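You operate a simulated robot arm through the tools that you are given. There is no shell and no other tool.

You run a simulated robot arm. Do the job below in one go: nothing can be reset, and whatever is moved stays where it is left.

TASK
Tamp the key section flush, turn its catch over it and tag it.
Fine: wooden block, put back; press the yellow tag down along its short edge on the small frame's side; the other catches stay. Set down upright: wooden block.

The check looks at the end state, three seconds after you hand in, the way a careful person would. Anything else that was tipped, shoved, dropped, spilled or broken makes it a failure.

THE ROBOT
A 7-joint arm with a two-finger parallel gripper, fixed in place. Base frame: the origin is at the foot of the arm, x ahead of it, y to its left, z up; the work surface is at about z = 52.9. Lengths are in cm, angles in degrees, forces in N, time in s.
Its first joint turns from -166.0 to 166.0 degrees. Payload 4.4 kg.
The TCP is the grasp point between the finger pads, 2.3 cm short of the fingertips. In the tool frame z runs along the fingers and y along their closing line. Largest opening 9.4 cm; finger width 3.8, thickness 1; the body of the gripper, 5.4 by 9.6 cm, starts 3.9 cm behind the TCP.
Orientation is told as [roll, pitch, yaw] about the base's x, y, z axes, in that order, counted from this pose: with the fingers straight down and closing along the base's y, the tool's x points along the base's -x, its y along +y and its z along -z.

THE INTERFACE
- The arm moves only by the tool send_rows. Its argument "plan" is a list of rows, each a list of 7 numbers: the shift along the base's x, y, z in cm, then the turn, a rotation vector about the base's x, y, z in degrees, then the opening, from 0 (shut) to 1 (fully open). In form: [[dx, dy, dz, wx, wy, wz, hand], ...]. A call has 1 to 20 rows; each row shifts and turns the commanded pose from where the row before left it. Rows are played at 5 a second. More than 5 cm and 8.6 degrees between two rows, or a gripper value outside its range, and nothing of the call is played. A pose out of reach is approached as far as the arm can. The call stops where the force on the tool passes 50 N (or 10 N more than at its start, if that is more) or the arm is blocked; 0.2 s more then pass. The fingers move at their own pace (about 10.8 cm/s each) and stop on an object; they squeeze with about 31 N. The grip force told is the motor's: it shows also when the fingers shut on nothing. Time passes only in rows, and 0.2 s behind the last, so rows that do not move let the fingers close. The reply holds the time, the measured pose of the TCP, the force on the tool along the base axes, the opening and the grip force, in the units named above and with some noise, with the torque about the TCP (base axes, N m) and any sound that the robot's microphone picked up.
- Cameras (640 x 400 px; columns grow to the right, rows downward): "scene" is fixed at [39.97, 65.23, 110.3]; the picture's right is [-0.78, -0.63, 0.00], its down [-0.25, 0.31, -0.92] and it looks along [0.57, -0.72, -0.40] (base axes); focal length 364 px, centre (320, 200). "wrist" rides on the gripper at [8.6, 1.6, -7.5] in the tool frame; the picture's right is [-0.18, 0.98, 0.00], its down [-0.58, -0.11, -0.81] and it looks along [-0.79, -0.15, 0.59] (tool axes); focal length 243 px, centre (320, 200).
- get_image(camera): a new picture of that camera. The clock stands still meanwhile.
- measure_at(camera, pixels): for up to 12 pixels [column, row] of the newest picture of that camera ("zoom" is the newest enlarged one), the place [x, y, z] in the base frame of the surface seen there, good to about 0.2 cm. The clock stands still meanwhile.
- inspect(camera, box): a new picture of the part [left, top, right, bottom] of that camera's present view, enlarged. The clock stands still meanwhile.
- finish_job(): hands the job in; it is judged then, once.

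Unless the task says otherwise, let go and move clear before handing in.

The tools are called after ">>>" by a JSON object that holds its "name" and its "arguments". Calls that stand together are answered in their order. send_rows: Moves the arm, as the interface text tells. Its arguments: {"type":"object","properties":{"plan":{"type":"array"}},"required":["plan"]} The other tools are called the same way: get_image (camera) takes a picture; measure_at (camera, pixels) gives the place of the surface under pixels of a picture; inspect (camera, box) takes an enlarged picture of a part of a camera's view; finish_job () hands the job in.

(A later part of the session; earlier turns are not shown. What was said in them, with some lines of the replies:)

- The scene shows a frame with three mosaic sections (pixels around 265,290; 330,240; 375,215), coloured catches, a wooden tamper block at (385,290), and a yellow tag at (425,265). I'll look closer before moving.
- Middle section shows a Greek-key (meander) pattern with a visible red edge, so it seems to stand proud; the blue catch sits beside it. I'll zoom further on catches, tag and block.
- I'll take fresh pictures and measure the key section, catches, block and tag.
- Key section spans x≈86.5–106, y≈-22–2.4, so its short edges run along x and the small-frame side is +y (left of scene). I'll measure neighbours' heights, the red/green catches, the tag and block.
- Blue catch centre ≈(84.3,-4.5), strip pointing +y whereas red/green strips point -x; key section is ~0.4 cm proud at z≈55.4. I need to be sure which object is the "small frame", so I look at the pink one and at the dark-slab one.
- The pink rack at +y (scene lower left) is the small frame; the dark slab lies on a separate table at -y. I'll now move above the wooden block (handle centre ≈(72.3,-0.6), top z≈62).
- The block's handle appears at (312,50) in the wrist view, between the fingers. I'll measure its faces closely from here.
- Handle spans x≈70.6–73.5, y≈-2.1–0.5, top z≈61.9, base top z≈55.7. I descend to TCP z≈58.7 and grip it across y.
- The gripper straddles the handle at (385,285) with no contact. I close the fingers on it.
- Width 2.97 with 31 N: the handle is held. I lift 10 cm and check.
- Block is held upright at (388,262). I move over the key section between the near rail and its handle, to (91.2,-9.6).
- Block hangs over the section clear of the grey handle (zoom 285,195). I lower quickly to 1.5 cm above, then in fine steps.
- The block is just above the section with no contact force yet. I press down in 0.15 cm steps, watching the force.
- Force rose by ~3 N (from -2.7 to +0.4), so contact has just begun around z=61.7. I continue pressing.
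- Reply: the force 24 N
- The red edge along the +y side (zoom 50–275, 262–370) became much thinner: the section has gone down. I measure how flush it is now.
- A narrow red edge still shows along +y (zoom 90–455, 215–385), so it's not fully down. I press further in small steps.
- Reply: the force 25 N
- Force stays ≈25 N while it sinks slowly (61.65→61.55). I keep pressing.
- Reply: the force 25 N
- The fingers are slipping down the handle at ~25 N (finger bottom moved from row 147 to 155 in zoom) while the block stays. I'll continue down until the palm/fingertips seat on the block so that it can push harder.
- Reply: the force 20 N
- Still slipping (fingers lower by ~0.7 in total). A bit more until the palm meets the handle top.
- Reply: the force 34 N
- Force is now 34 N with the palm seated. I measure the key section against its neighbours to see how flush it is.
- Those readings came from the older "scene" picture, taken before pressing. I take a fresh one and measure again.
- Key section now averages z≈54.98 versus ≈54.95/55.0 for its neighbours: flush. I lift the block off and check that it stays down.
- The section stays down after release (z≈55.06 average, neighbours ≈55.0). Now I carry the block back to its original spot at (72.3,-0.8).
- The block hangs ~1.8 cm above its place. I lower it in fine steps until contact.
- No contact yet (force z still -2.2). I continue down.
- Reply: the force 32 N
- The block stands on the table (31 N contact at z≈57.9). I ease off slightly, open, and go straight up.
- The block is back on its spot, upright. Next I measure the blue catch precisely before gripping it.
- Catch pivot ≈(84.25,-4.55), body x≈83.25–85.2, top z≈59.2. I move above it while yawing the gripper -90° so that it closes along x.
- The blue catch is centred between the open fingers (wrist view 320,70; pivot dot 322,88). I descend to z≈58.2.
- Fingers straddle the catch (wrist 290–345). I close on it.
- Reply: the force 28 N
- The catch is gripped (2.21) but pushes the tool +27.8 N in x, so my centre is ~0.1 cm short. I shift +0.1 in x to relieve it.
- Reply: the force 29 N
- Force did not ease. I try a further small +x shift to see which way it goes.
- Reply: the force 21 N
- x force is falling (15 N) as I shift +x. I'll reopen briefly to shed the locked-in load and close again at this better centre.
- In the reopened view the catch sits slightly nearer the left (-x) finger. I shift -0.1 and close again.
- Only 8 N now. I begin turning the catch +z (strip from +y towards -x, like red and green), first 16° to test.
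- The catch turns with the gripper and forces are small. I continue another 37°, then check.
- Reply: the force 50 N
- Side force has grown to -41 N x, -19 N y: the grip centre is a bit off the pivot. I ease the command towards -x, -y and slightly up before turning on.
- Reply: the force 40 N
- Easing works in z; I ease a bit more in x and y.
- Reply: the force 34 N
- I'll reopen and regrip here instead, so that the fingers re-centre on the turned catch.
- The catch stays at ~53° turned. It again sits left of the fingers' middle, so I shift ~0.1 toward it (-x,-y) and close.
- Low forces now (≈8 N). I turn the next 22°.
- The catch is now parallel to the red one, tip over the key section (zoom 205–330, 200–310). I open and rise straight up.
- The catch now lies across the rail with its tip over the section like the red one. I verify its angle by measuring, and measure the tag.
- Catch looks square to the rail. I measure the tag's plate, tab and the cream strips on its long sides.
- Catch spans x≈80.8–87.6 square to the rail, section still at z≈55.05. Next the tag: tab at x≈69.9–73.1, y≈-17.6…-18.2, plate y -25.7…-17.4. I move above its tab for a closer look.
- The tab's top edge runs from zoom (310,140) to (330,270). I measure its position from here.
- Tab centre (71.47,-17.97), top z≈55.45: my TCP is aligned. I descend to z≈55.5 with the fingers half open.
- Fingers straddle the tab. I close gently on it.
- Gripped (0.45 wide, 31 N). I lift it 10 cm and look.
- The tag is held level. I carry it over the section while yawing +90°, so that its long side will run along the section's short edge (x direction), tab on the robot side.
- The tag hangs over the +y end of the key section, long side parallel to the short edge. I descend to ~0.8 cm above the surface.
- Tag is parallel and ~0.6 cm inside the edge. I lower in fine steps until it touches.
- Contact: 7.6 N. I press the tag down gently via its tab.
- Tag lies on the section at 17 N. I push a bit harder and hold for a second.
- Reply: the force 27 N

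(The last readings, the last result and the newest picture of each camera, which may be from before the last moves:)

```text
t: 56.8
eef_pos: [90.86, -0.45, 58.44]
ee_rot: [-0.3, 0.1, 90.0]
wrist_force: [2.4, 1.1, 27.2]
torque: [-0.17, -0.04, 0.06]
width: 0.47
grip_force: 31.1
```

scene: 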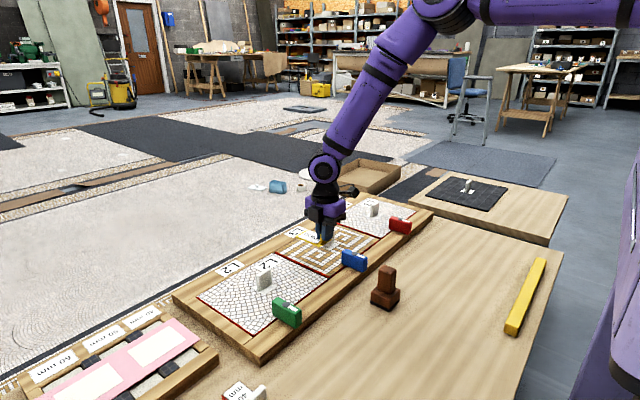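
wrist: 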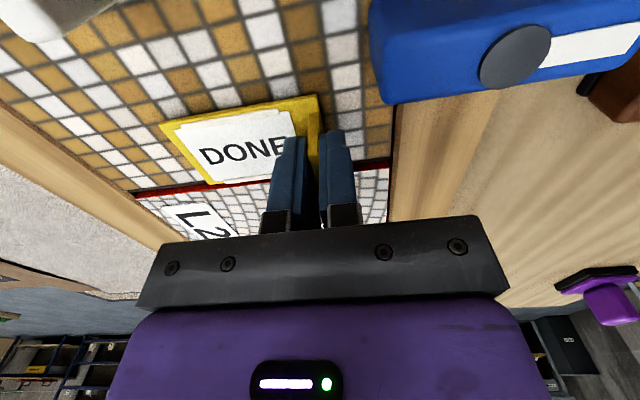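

27 N through the tab. I ease off, open a little, and rise clear of the tab.

>>> {"name": "send_rows", "arguments": {"plan": [[0, 0, 0.1, 0, 0, 0, 0], [0, 0, 0.05, 0, 0, 0, 0.15], [0, 0, 0, 0, 0, 0, 0.3], [0, 0, 0, 0, 0, 0, 0.3], [0, 0, 0.5, 0, 0, 0, 0.3], [0, 0, 2, 0, 0, 0, 0.3], [0, 0, 3, 0, 0, 0, 0.3], [0, 0, 2, 0, 0, 0, 0.3], [0, 0, 0, 0, 0, 0, 0.3]]}}

>>> {"name": "inspect", "arguments": {"camera": "scene", "box": [265, 210, 355, 285]}}

>>> {"name": "get_image", "arguments": {"camera": "wrist"}}

```text
t: 58.8
eef_pos: [90.89, -0.33, 65.9]
ee_rot: [-0.2, 0.1, 89.9]
wrist_force: [0.1, 1.1, -0.4]
torque: [0.03, 0.01, -0.01]
width: 2.84
grip_force: 0.0
```

```text
5.33 times, centred on (310, 248) of scene
```

zoom: 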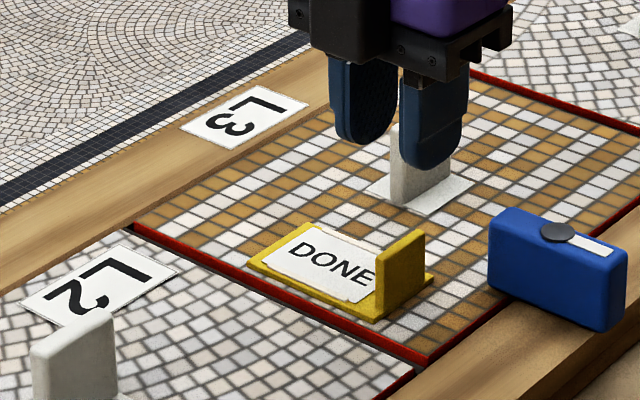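

```text
taken
```

wrist: 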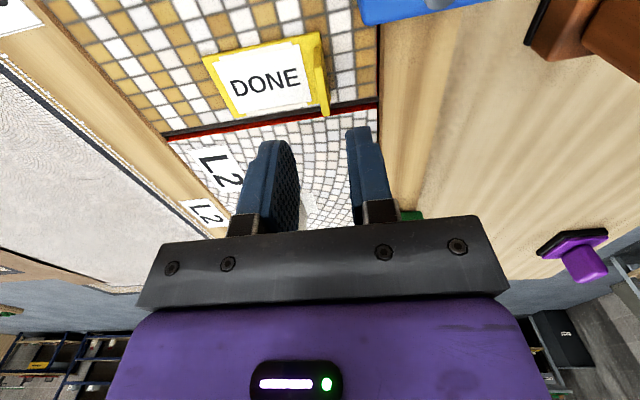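

The tag lies flat, parallel to the short edge. I measure its placement before pressing the plate itself with closed fingertips.

>>> {"name": "inspect", "arguments": {"camera": "scene", "box": [290, 235, 350, 280]}}

>>> {"name": "get_image", "arguments": {"camera": "scene"}}

```text
8.89 times, centred on (320, 258) of scene
```

zoom: 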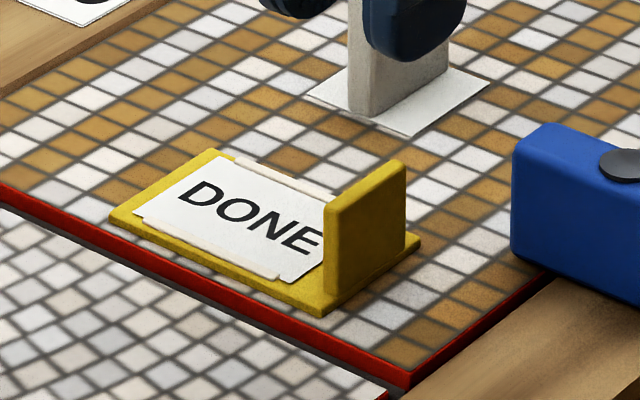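

```text
taken
```

scene: 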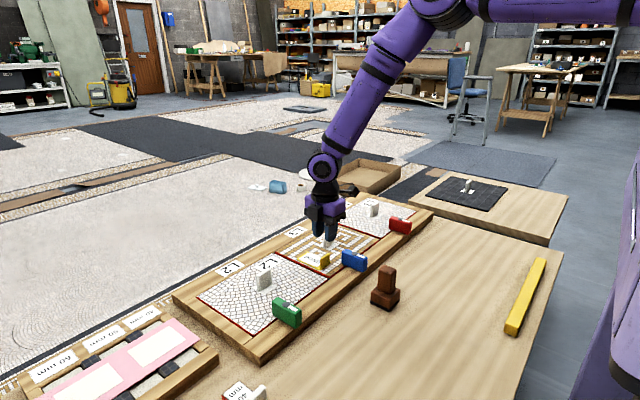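

>>> {"name": "measure_at", "arguments": {"camera": "zoom", "pixels": [[113, 216], [322, 308], [416, 240], [213, 153], [328, 212], [400, 165], [230, 220], [150, 225], [290, 285], [250, 260], [405, 380], [5, 190]]}}

>>> {"name": "measure_at", "arguments": {"camera": "zoom", "pixels": [[170, 195], [200, 240], [270, 250], [300, 215], [240, 190], [180, 245], [370, 330], [60, 180], [450, 260], [160, 140], [220, 120], [500, 160]]}}

```text
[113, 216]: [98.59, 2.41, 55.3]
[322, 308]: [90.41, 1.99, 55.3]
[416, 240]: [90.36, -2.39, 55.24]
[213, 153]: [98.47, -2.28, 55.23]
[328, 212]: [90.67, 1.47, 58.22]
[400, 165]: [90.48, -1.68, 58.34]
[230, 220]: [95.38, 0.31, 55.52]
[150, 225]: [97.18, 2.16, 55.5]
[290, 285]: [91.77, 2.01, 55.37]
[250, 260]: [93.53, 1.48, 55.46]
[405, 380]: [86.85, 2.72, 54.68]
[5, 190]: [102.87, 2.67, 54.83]
```

```text
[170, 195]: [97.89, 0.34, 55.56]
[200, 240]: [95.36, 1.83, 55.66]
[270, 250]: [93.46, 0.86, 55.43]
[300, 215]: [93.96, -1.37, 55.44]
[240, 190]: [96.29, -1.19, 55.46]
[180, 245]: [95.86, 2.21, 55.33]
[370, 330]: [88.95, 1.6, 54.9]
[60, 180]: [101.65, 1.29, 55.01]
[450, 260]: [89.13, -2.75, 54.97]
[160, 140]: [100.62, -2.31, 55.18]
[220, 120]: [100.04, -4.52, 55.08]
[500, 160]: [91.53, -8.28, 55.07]
```

Tag spans x≈90.4–98.5, y≈-2.4–2.2, inside the section edge (y≈2.5). I close the fingers and go above the plate's middle to press it.

>>> {"name": "send_rows", "arguments": {"plan": [[1.8, 0.1, 0, 0, 0, 0, 0.1], [1.9, 0.1, 0, 0, 0, 0, 0], [0, 0, 0, 0, 0, 0, 0], [0, 0, -2, 0, 0, 0, 0], [0, 0, -2.5, 0, 0, 0, 0], [0, 0, -2, 0, 0, 0, 0], [0, 0, -0.7, 0, 0, 0, 0], [0, 0, 0, 0, 0, 0, 0]]}}

>>> {"name": "inspect", "arguments": {"camera": "scene", "box": [265, 210, 355, 285]}}

>>> {"name": "get_image", "arguments": {"camera": "wrist"}}

```text
t: 60.6
eef_pos: [94.43, -0.34, 58.66]
ee_rot: [-0.1, -0.1, 89.9]
wrist_force: [-0.9, -0.1, -1.5]
torque: [0.0, 0.02, 0.01]
width: 0.0
grip_force: 30.5
```

```text
5.33 times, centred on (310, 248) of scene
```

zoom: 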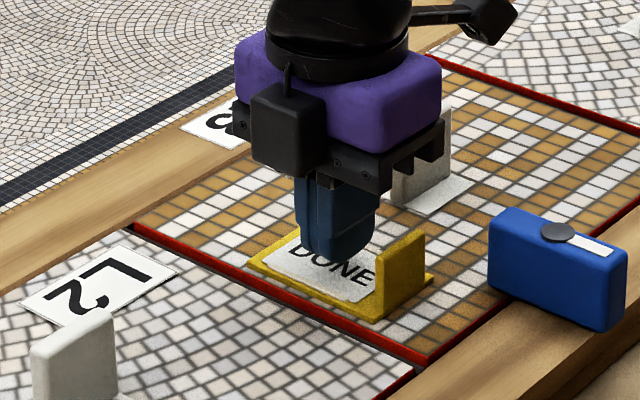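

```text
taken
```

wrist: 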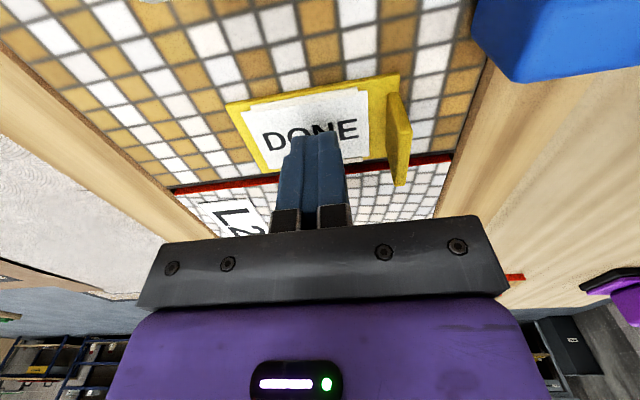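

The closed fingertips are ~0.9 cm above the plate's middle. I press down in fine steps.

>>> {"name": "send_rows", "arguments": {"plan": [[0, 0.15, -0.3, 0, 0, 0, 0], [0, 0, -0.2, 0, 0, 0, 0], [0, 0, -0.15, 0, 0, 0, 0], [0, 0, -0.1, 0, 0, 0, 0], [0, 0, 0, 0, 0, 0, 0]]}}

```text
t: 61.8
eef_pos: [94.58, -0.27, 57.85]
ee_rot: [-0.2, 0.0, 90.0]
wrist_force: [0.1, 0.2, 0.6]
torque: [0.01, 0.0, -0.01]
width: 0.02
grip_force: 30.8
```

>>> {"name": "send_rows", "arguments": {"plan": [[0, 0, -0.08, 0, 0, 0, 0], [0, 0, -0.08, 0, 0, 0, 0], [0, 0, -0.06, 0, 0, 0, 0], [0, 0, 0, 0, 0, 0, 0]]}}

```text
t: 62.8
eef_pos: [94.5, -0.14, 57.64]
ee_rot: [0.0, 0.0, 90.0]
wrist_force: [0.2, -0.1, -0.5]
torque: [-0.01, -0.02, -0.03]
width: 0.0
grip_force: 31.2
```

Still no contact at 57.64; I go on in small steps.

>>> {"name": "send_rows", "arguments": {"plan": [[0, 0, -0.06, 0, 0, 0, 0], [0, 0, -0.06, 0, 0, 0, 0], [0, 0, 0, 0, 0, 0, 0]]}}

>>> {"name": "inspect", "arguments": {"camera": "scene", "box": [290, 235, 350, 280]}}

```text
t: 63.6
eef_pos: [94.39, -0.17, 57.63]
ee_rot: [-0.1, 0.0, 90.0]
wrist_force: [0.2, -0.3, 1.0]
torque: [0.01, 0.01, 0.07]
width: 0.0
grip_force: 31.4
```

```text
8.89 times, centred on (320, 258) of scene
```

zoom: 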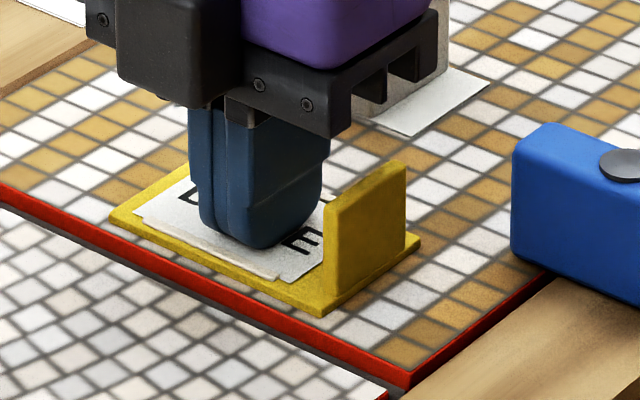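

>>> {"name": "send_rows", "arguments": {"plan": [[0, 0, -0.06, 0, 0, 0, 0], [0, 0, -0.06, 0, 0, 0, 0], [0, 0, 0, 0, 0, 0, 0]]}}

```text
t: 64.4
eef_pos: [94.47, -0.06, 57.52]
ee_rot: [-0.3, 0.0, 90.0]
wrist_force: [-0.6, -0.4, 8.8]
torque: [-0.04, 0.01, -0.03]
width: 0.0
grip_force: 31.3
```

Contact with the plate at 57.5 (8.8 N). I press up to ~25 N and hold.

>>> {"name": "send_rows", "arguments": {"plan": [[0, 0, -0.04, 0, 0, 0, 0], [0, 0, -0.03, 0, 0, 0, 0], [0, 0, 0, 0, 0, 0, 0], [0, 0, 0, 0, 0, 0, 0]]}}

```text
t: 65.4
eef_pos: [94.47, -0.1, 57.52]
ee_rot: [-0.1, 0.0, 90.1]
wrist_force: [2.0, -1.3, 17.6]
torque: [-0.09, -0.03, 0.0]
width: 0.0
grip_force: 31.1
```

>>> {"name": "send_rows", "arguments": {"plan": [[0, 0, -0.04, 0, 0, 0, 0], [0, 0, -0.03, 0, 0, 0, 0], [0, 0, 0, 0, 0, 0, 0], [0, 0, 0, 0, 0, 0, 0], [0, 0, 0, 0, 0, 0, 0]]}}

```text
t: 66.6
eef_pos: [94.45, -0.17, 57.56]
ee_rot: [-0.2, -0.1, 89.9]
wrist_force: [2.3, 0.4, 29.1]
torque: [-0.31, -0.03, 0.04]
width: 0.0
grip_force: 31.1
```

29 N on the plate's middle. I lift straight up and check.

>>> {"name": "send_rows", "arguments": {"plan": [[0, 0, 0.2, 0, 0, 0, 0], [0, 0, 0.5, 0, 0, 0, 0], [0, 0, 1.5, 0, 0, 0, 0], [0, 0, 3, 0, 0, 0, 0], [0, 0, 4, 0, 0, 0, 0], [0, 0, 4, 0, 0, 0, 0], [0, 0, 0, 0, 0, 0, 0]]}}

>>> {"name": "inspect", "arguments": {"camera": "scene", "box": [290, 235, 350, 280]}}

>>> {"name": "get_image", "arguments": {"camera": "wrist"}}

```text
t: 68.2
eef_pos: [94.47, -0.11, 70.5]
ee_rot: [0.0, 0.0, 90.0]
wrist_force: [0.3, 1.1, 1.1]
torque: [0.02, -0.01, -0.01]
width: 0.02
grip_force: 31.2
```

```text
8.89 times, centred on (320, 258) of scene
```

zoom: 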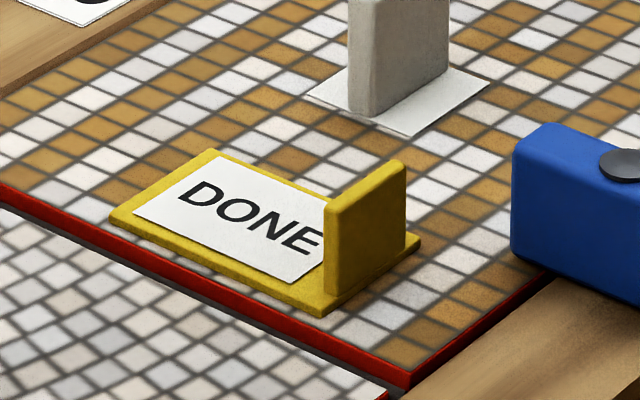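

```text
taken
```

wrist: 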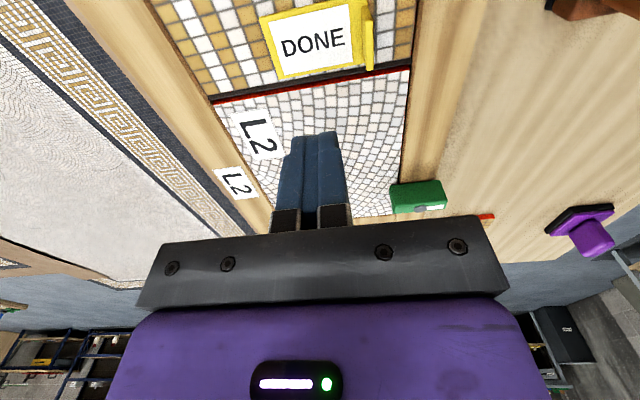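

The cream strips vanished after the press — the tag is stuck down, unmoved. I retreat up and back, opening the hand, then check the whole scene.

>>> {"name": "send_rows", "arguments": {"plan": [[-1, -1, 3, 0, 0, -7.5, 0.3], [-2, -1.5, 3, 0, 0, -7.5, 0.6], [-2, -1.5, 3, 0, 0, -7.5, 1], [-2, -1.5, 2, 0, 0, -7.5, 1], [-2, -1.5, 2, 0, 0, -7.5, 1], [-2, -1.5, 1, 0, 0, -7.5, 1], [-2, -1.5, 1, 0, 0, -7.5, 1], [-2, -1.5, 0, 0, 0, -7.5, 1], [-2, -1.5, 0, 0, 0, -7.5, 1], [-2, -1.5, 0, 0, 0, -7.5, 1], [-1, -1.5, 0, 0, 0, -7.5, 1], [0, -1.5, 0, 0, 0, -7.5, 1], [0, 0, 0, 0, 0, 0, 1]]}}

>>> {"name": "get_image", "arguments": {"camera": "scene"}}

>>> {"name": "get_image", "arguments": {"camera": "wrist"}}

>>> {"name": "inspect", "arguments": {"camera": "scene", "box": [160, 180, 440, 360]}}

>>> {"name": "measure_at", "arguments": {"camera": "scene", "pixels": [[285, 247], [293, 249], [326, 271], [335, 258], [350, 247], [365, 240], [340, 232], [360, 228], [310, 240], [285, 266], [302, 274], [375, 232]]}}

```text
t: 71.0
eef_pos: [74.43, -17.76, 85.4]
ee_rot: [0.0, 0.0, -0.2]
wrist_force: [0.6, 0.2, 0.4]
torque: [-0.02, 0.0, 0.02]
width: 9.41
grip_force: 0.1
```

```text
taken
```

scene: 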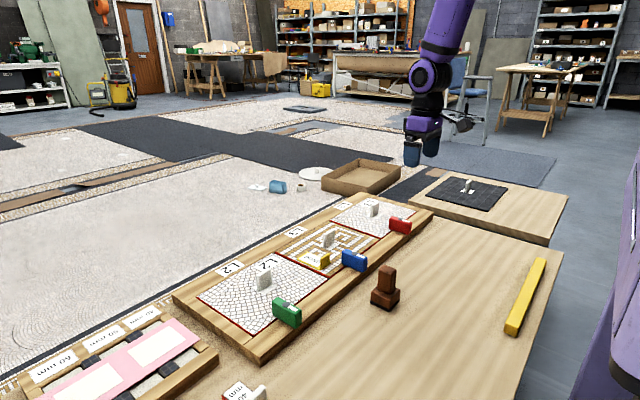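

```text
taken
```

wrist: 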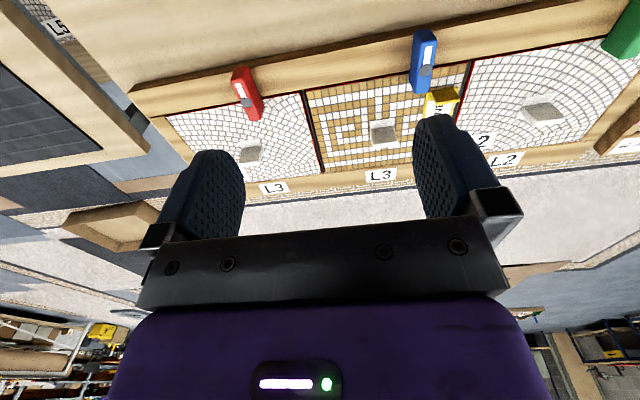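

```text
2.22 times, centred on (300, 270) of scene
```

zoom: 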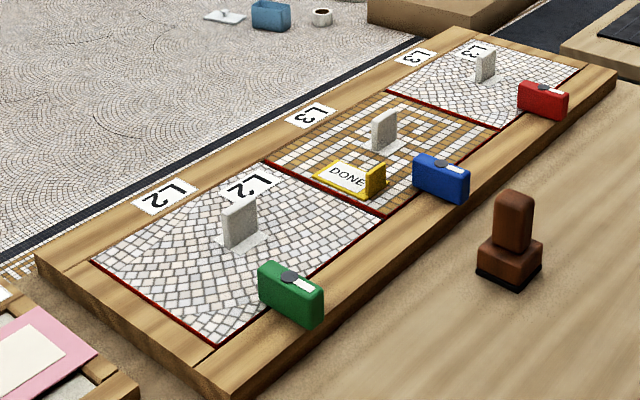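

```text
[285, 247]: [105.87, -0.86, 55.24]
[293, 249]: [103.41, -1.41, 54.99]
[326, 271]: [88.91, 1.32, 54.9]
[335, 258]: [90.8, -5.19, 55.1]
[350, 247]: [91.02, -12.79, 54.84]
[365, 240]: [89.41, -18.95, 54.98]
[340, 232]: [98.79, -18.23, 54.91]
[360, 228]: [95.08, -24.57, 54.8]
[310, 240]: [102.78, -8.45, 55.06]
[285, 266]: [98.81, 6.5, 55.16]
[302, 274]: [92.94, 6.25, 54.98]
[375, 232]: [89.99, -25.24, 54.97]
```

Final checks: the key section averages z≈55.0 like its neighbours, the blue catch lies over it (zoom 440,180), the "DONE" tag is stuck along its small-frame-side short edge (zoom 350,180). The block stands back on its spot and the red and green catches are unmoved, so I hand in.

>>> {"name": "finish_job", "arguments": {}}

```text
The job is handed in.
```

The key section is tamped flush, its blue catch is turned over it, and the yellow DONE tag is pressed down on it. The job is handed in.

- **Key section:** I took the Greek-key panel as the key section. It stood about 0.4 cm proud and now measures level with the sections beside it, and it stayed down after I lifted the block.
- **Blue catch:** it is turned about 90° and reaches roughly 1 cm over the section, lying the same way as the red and green catches. Those two were not touched.
- **Yellow tag:** I took "its short edge" to mean the section's short edge facing the rack with the pink panel. The tag lies flat with its long side along that edge, about half a centimetre in. I pressed it at the tab and in the middle, up to about 29 N. The cream strips on its long sides disappeared when I pressed the middle, which I took to mean it stuck.
- **Wooden block:** it is back where it started, upright.

If "its short edge" meant the tag's own short edge, the tag is turned 90° from what you wanted.
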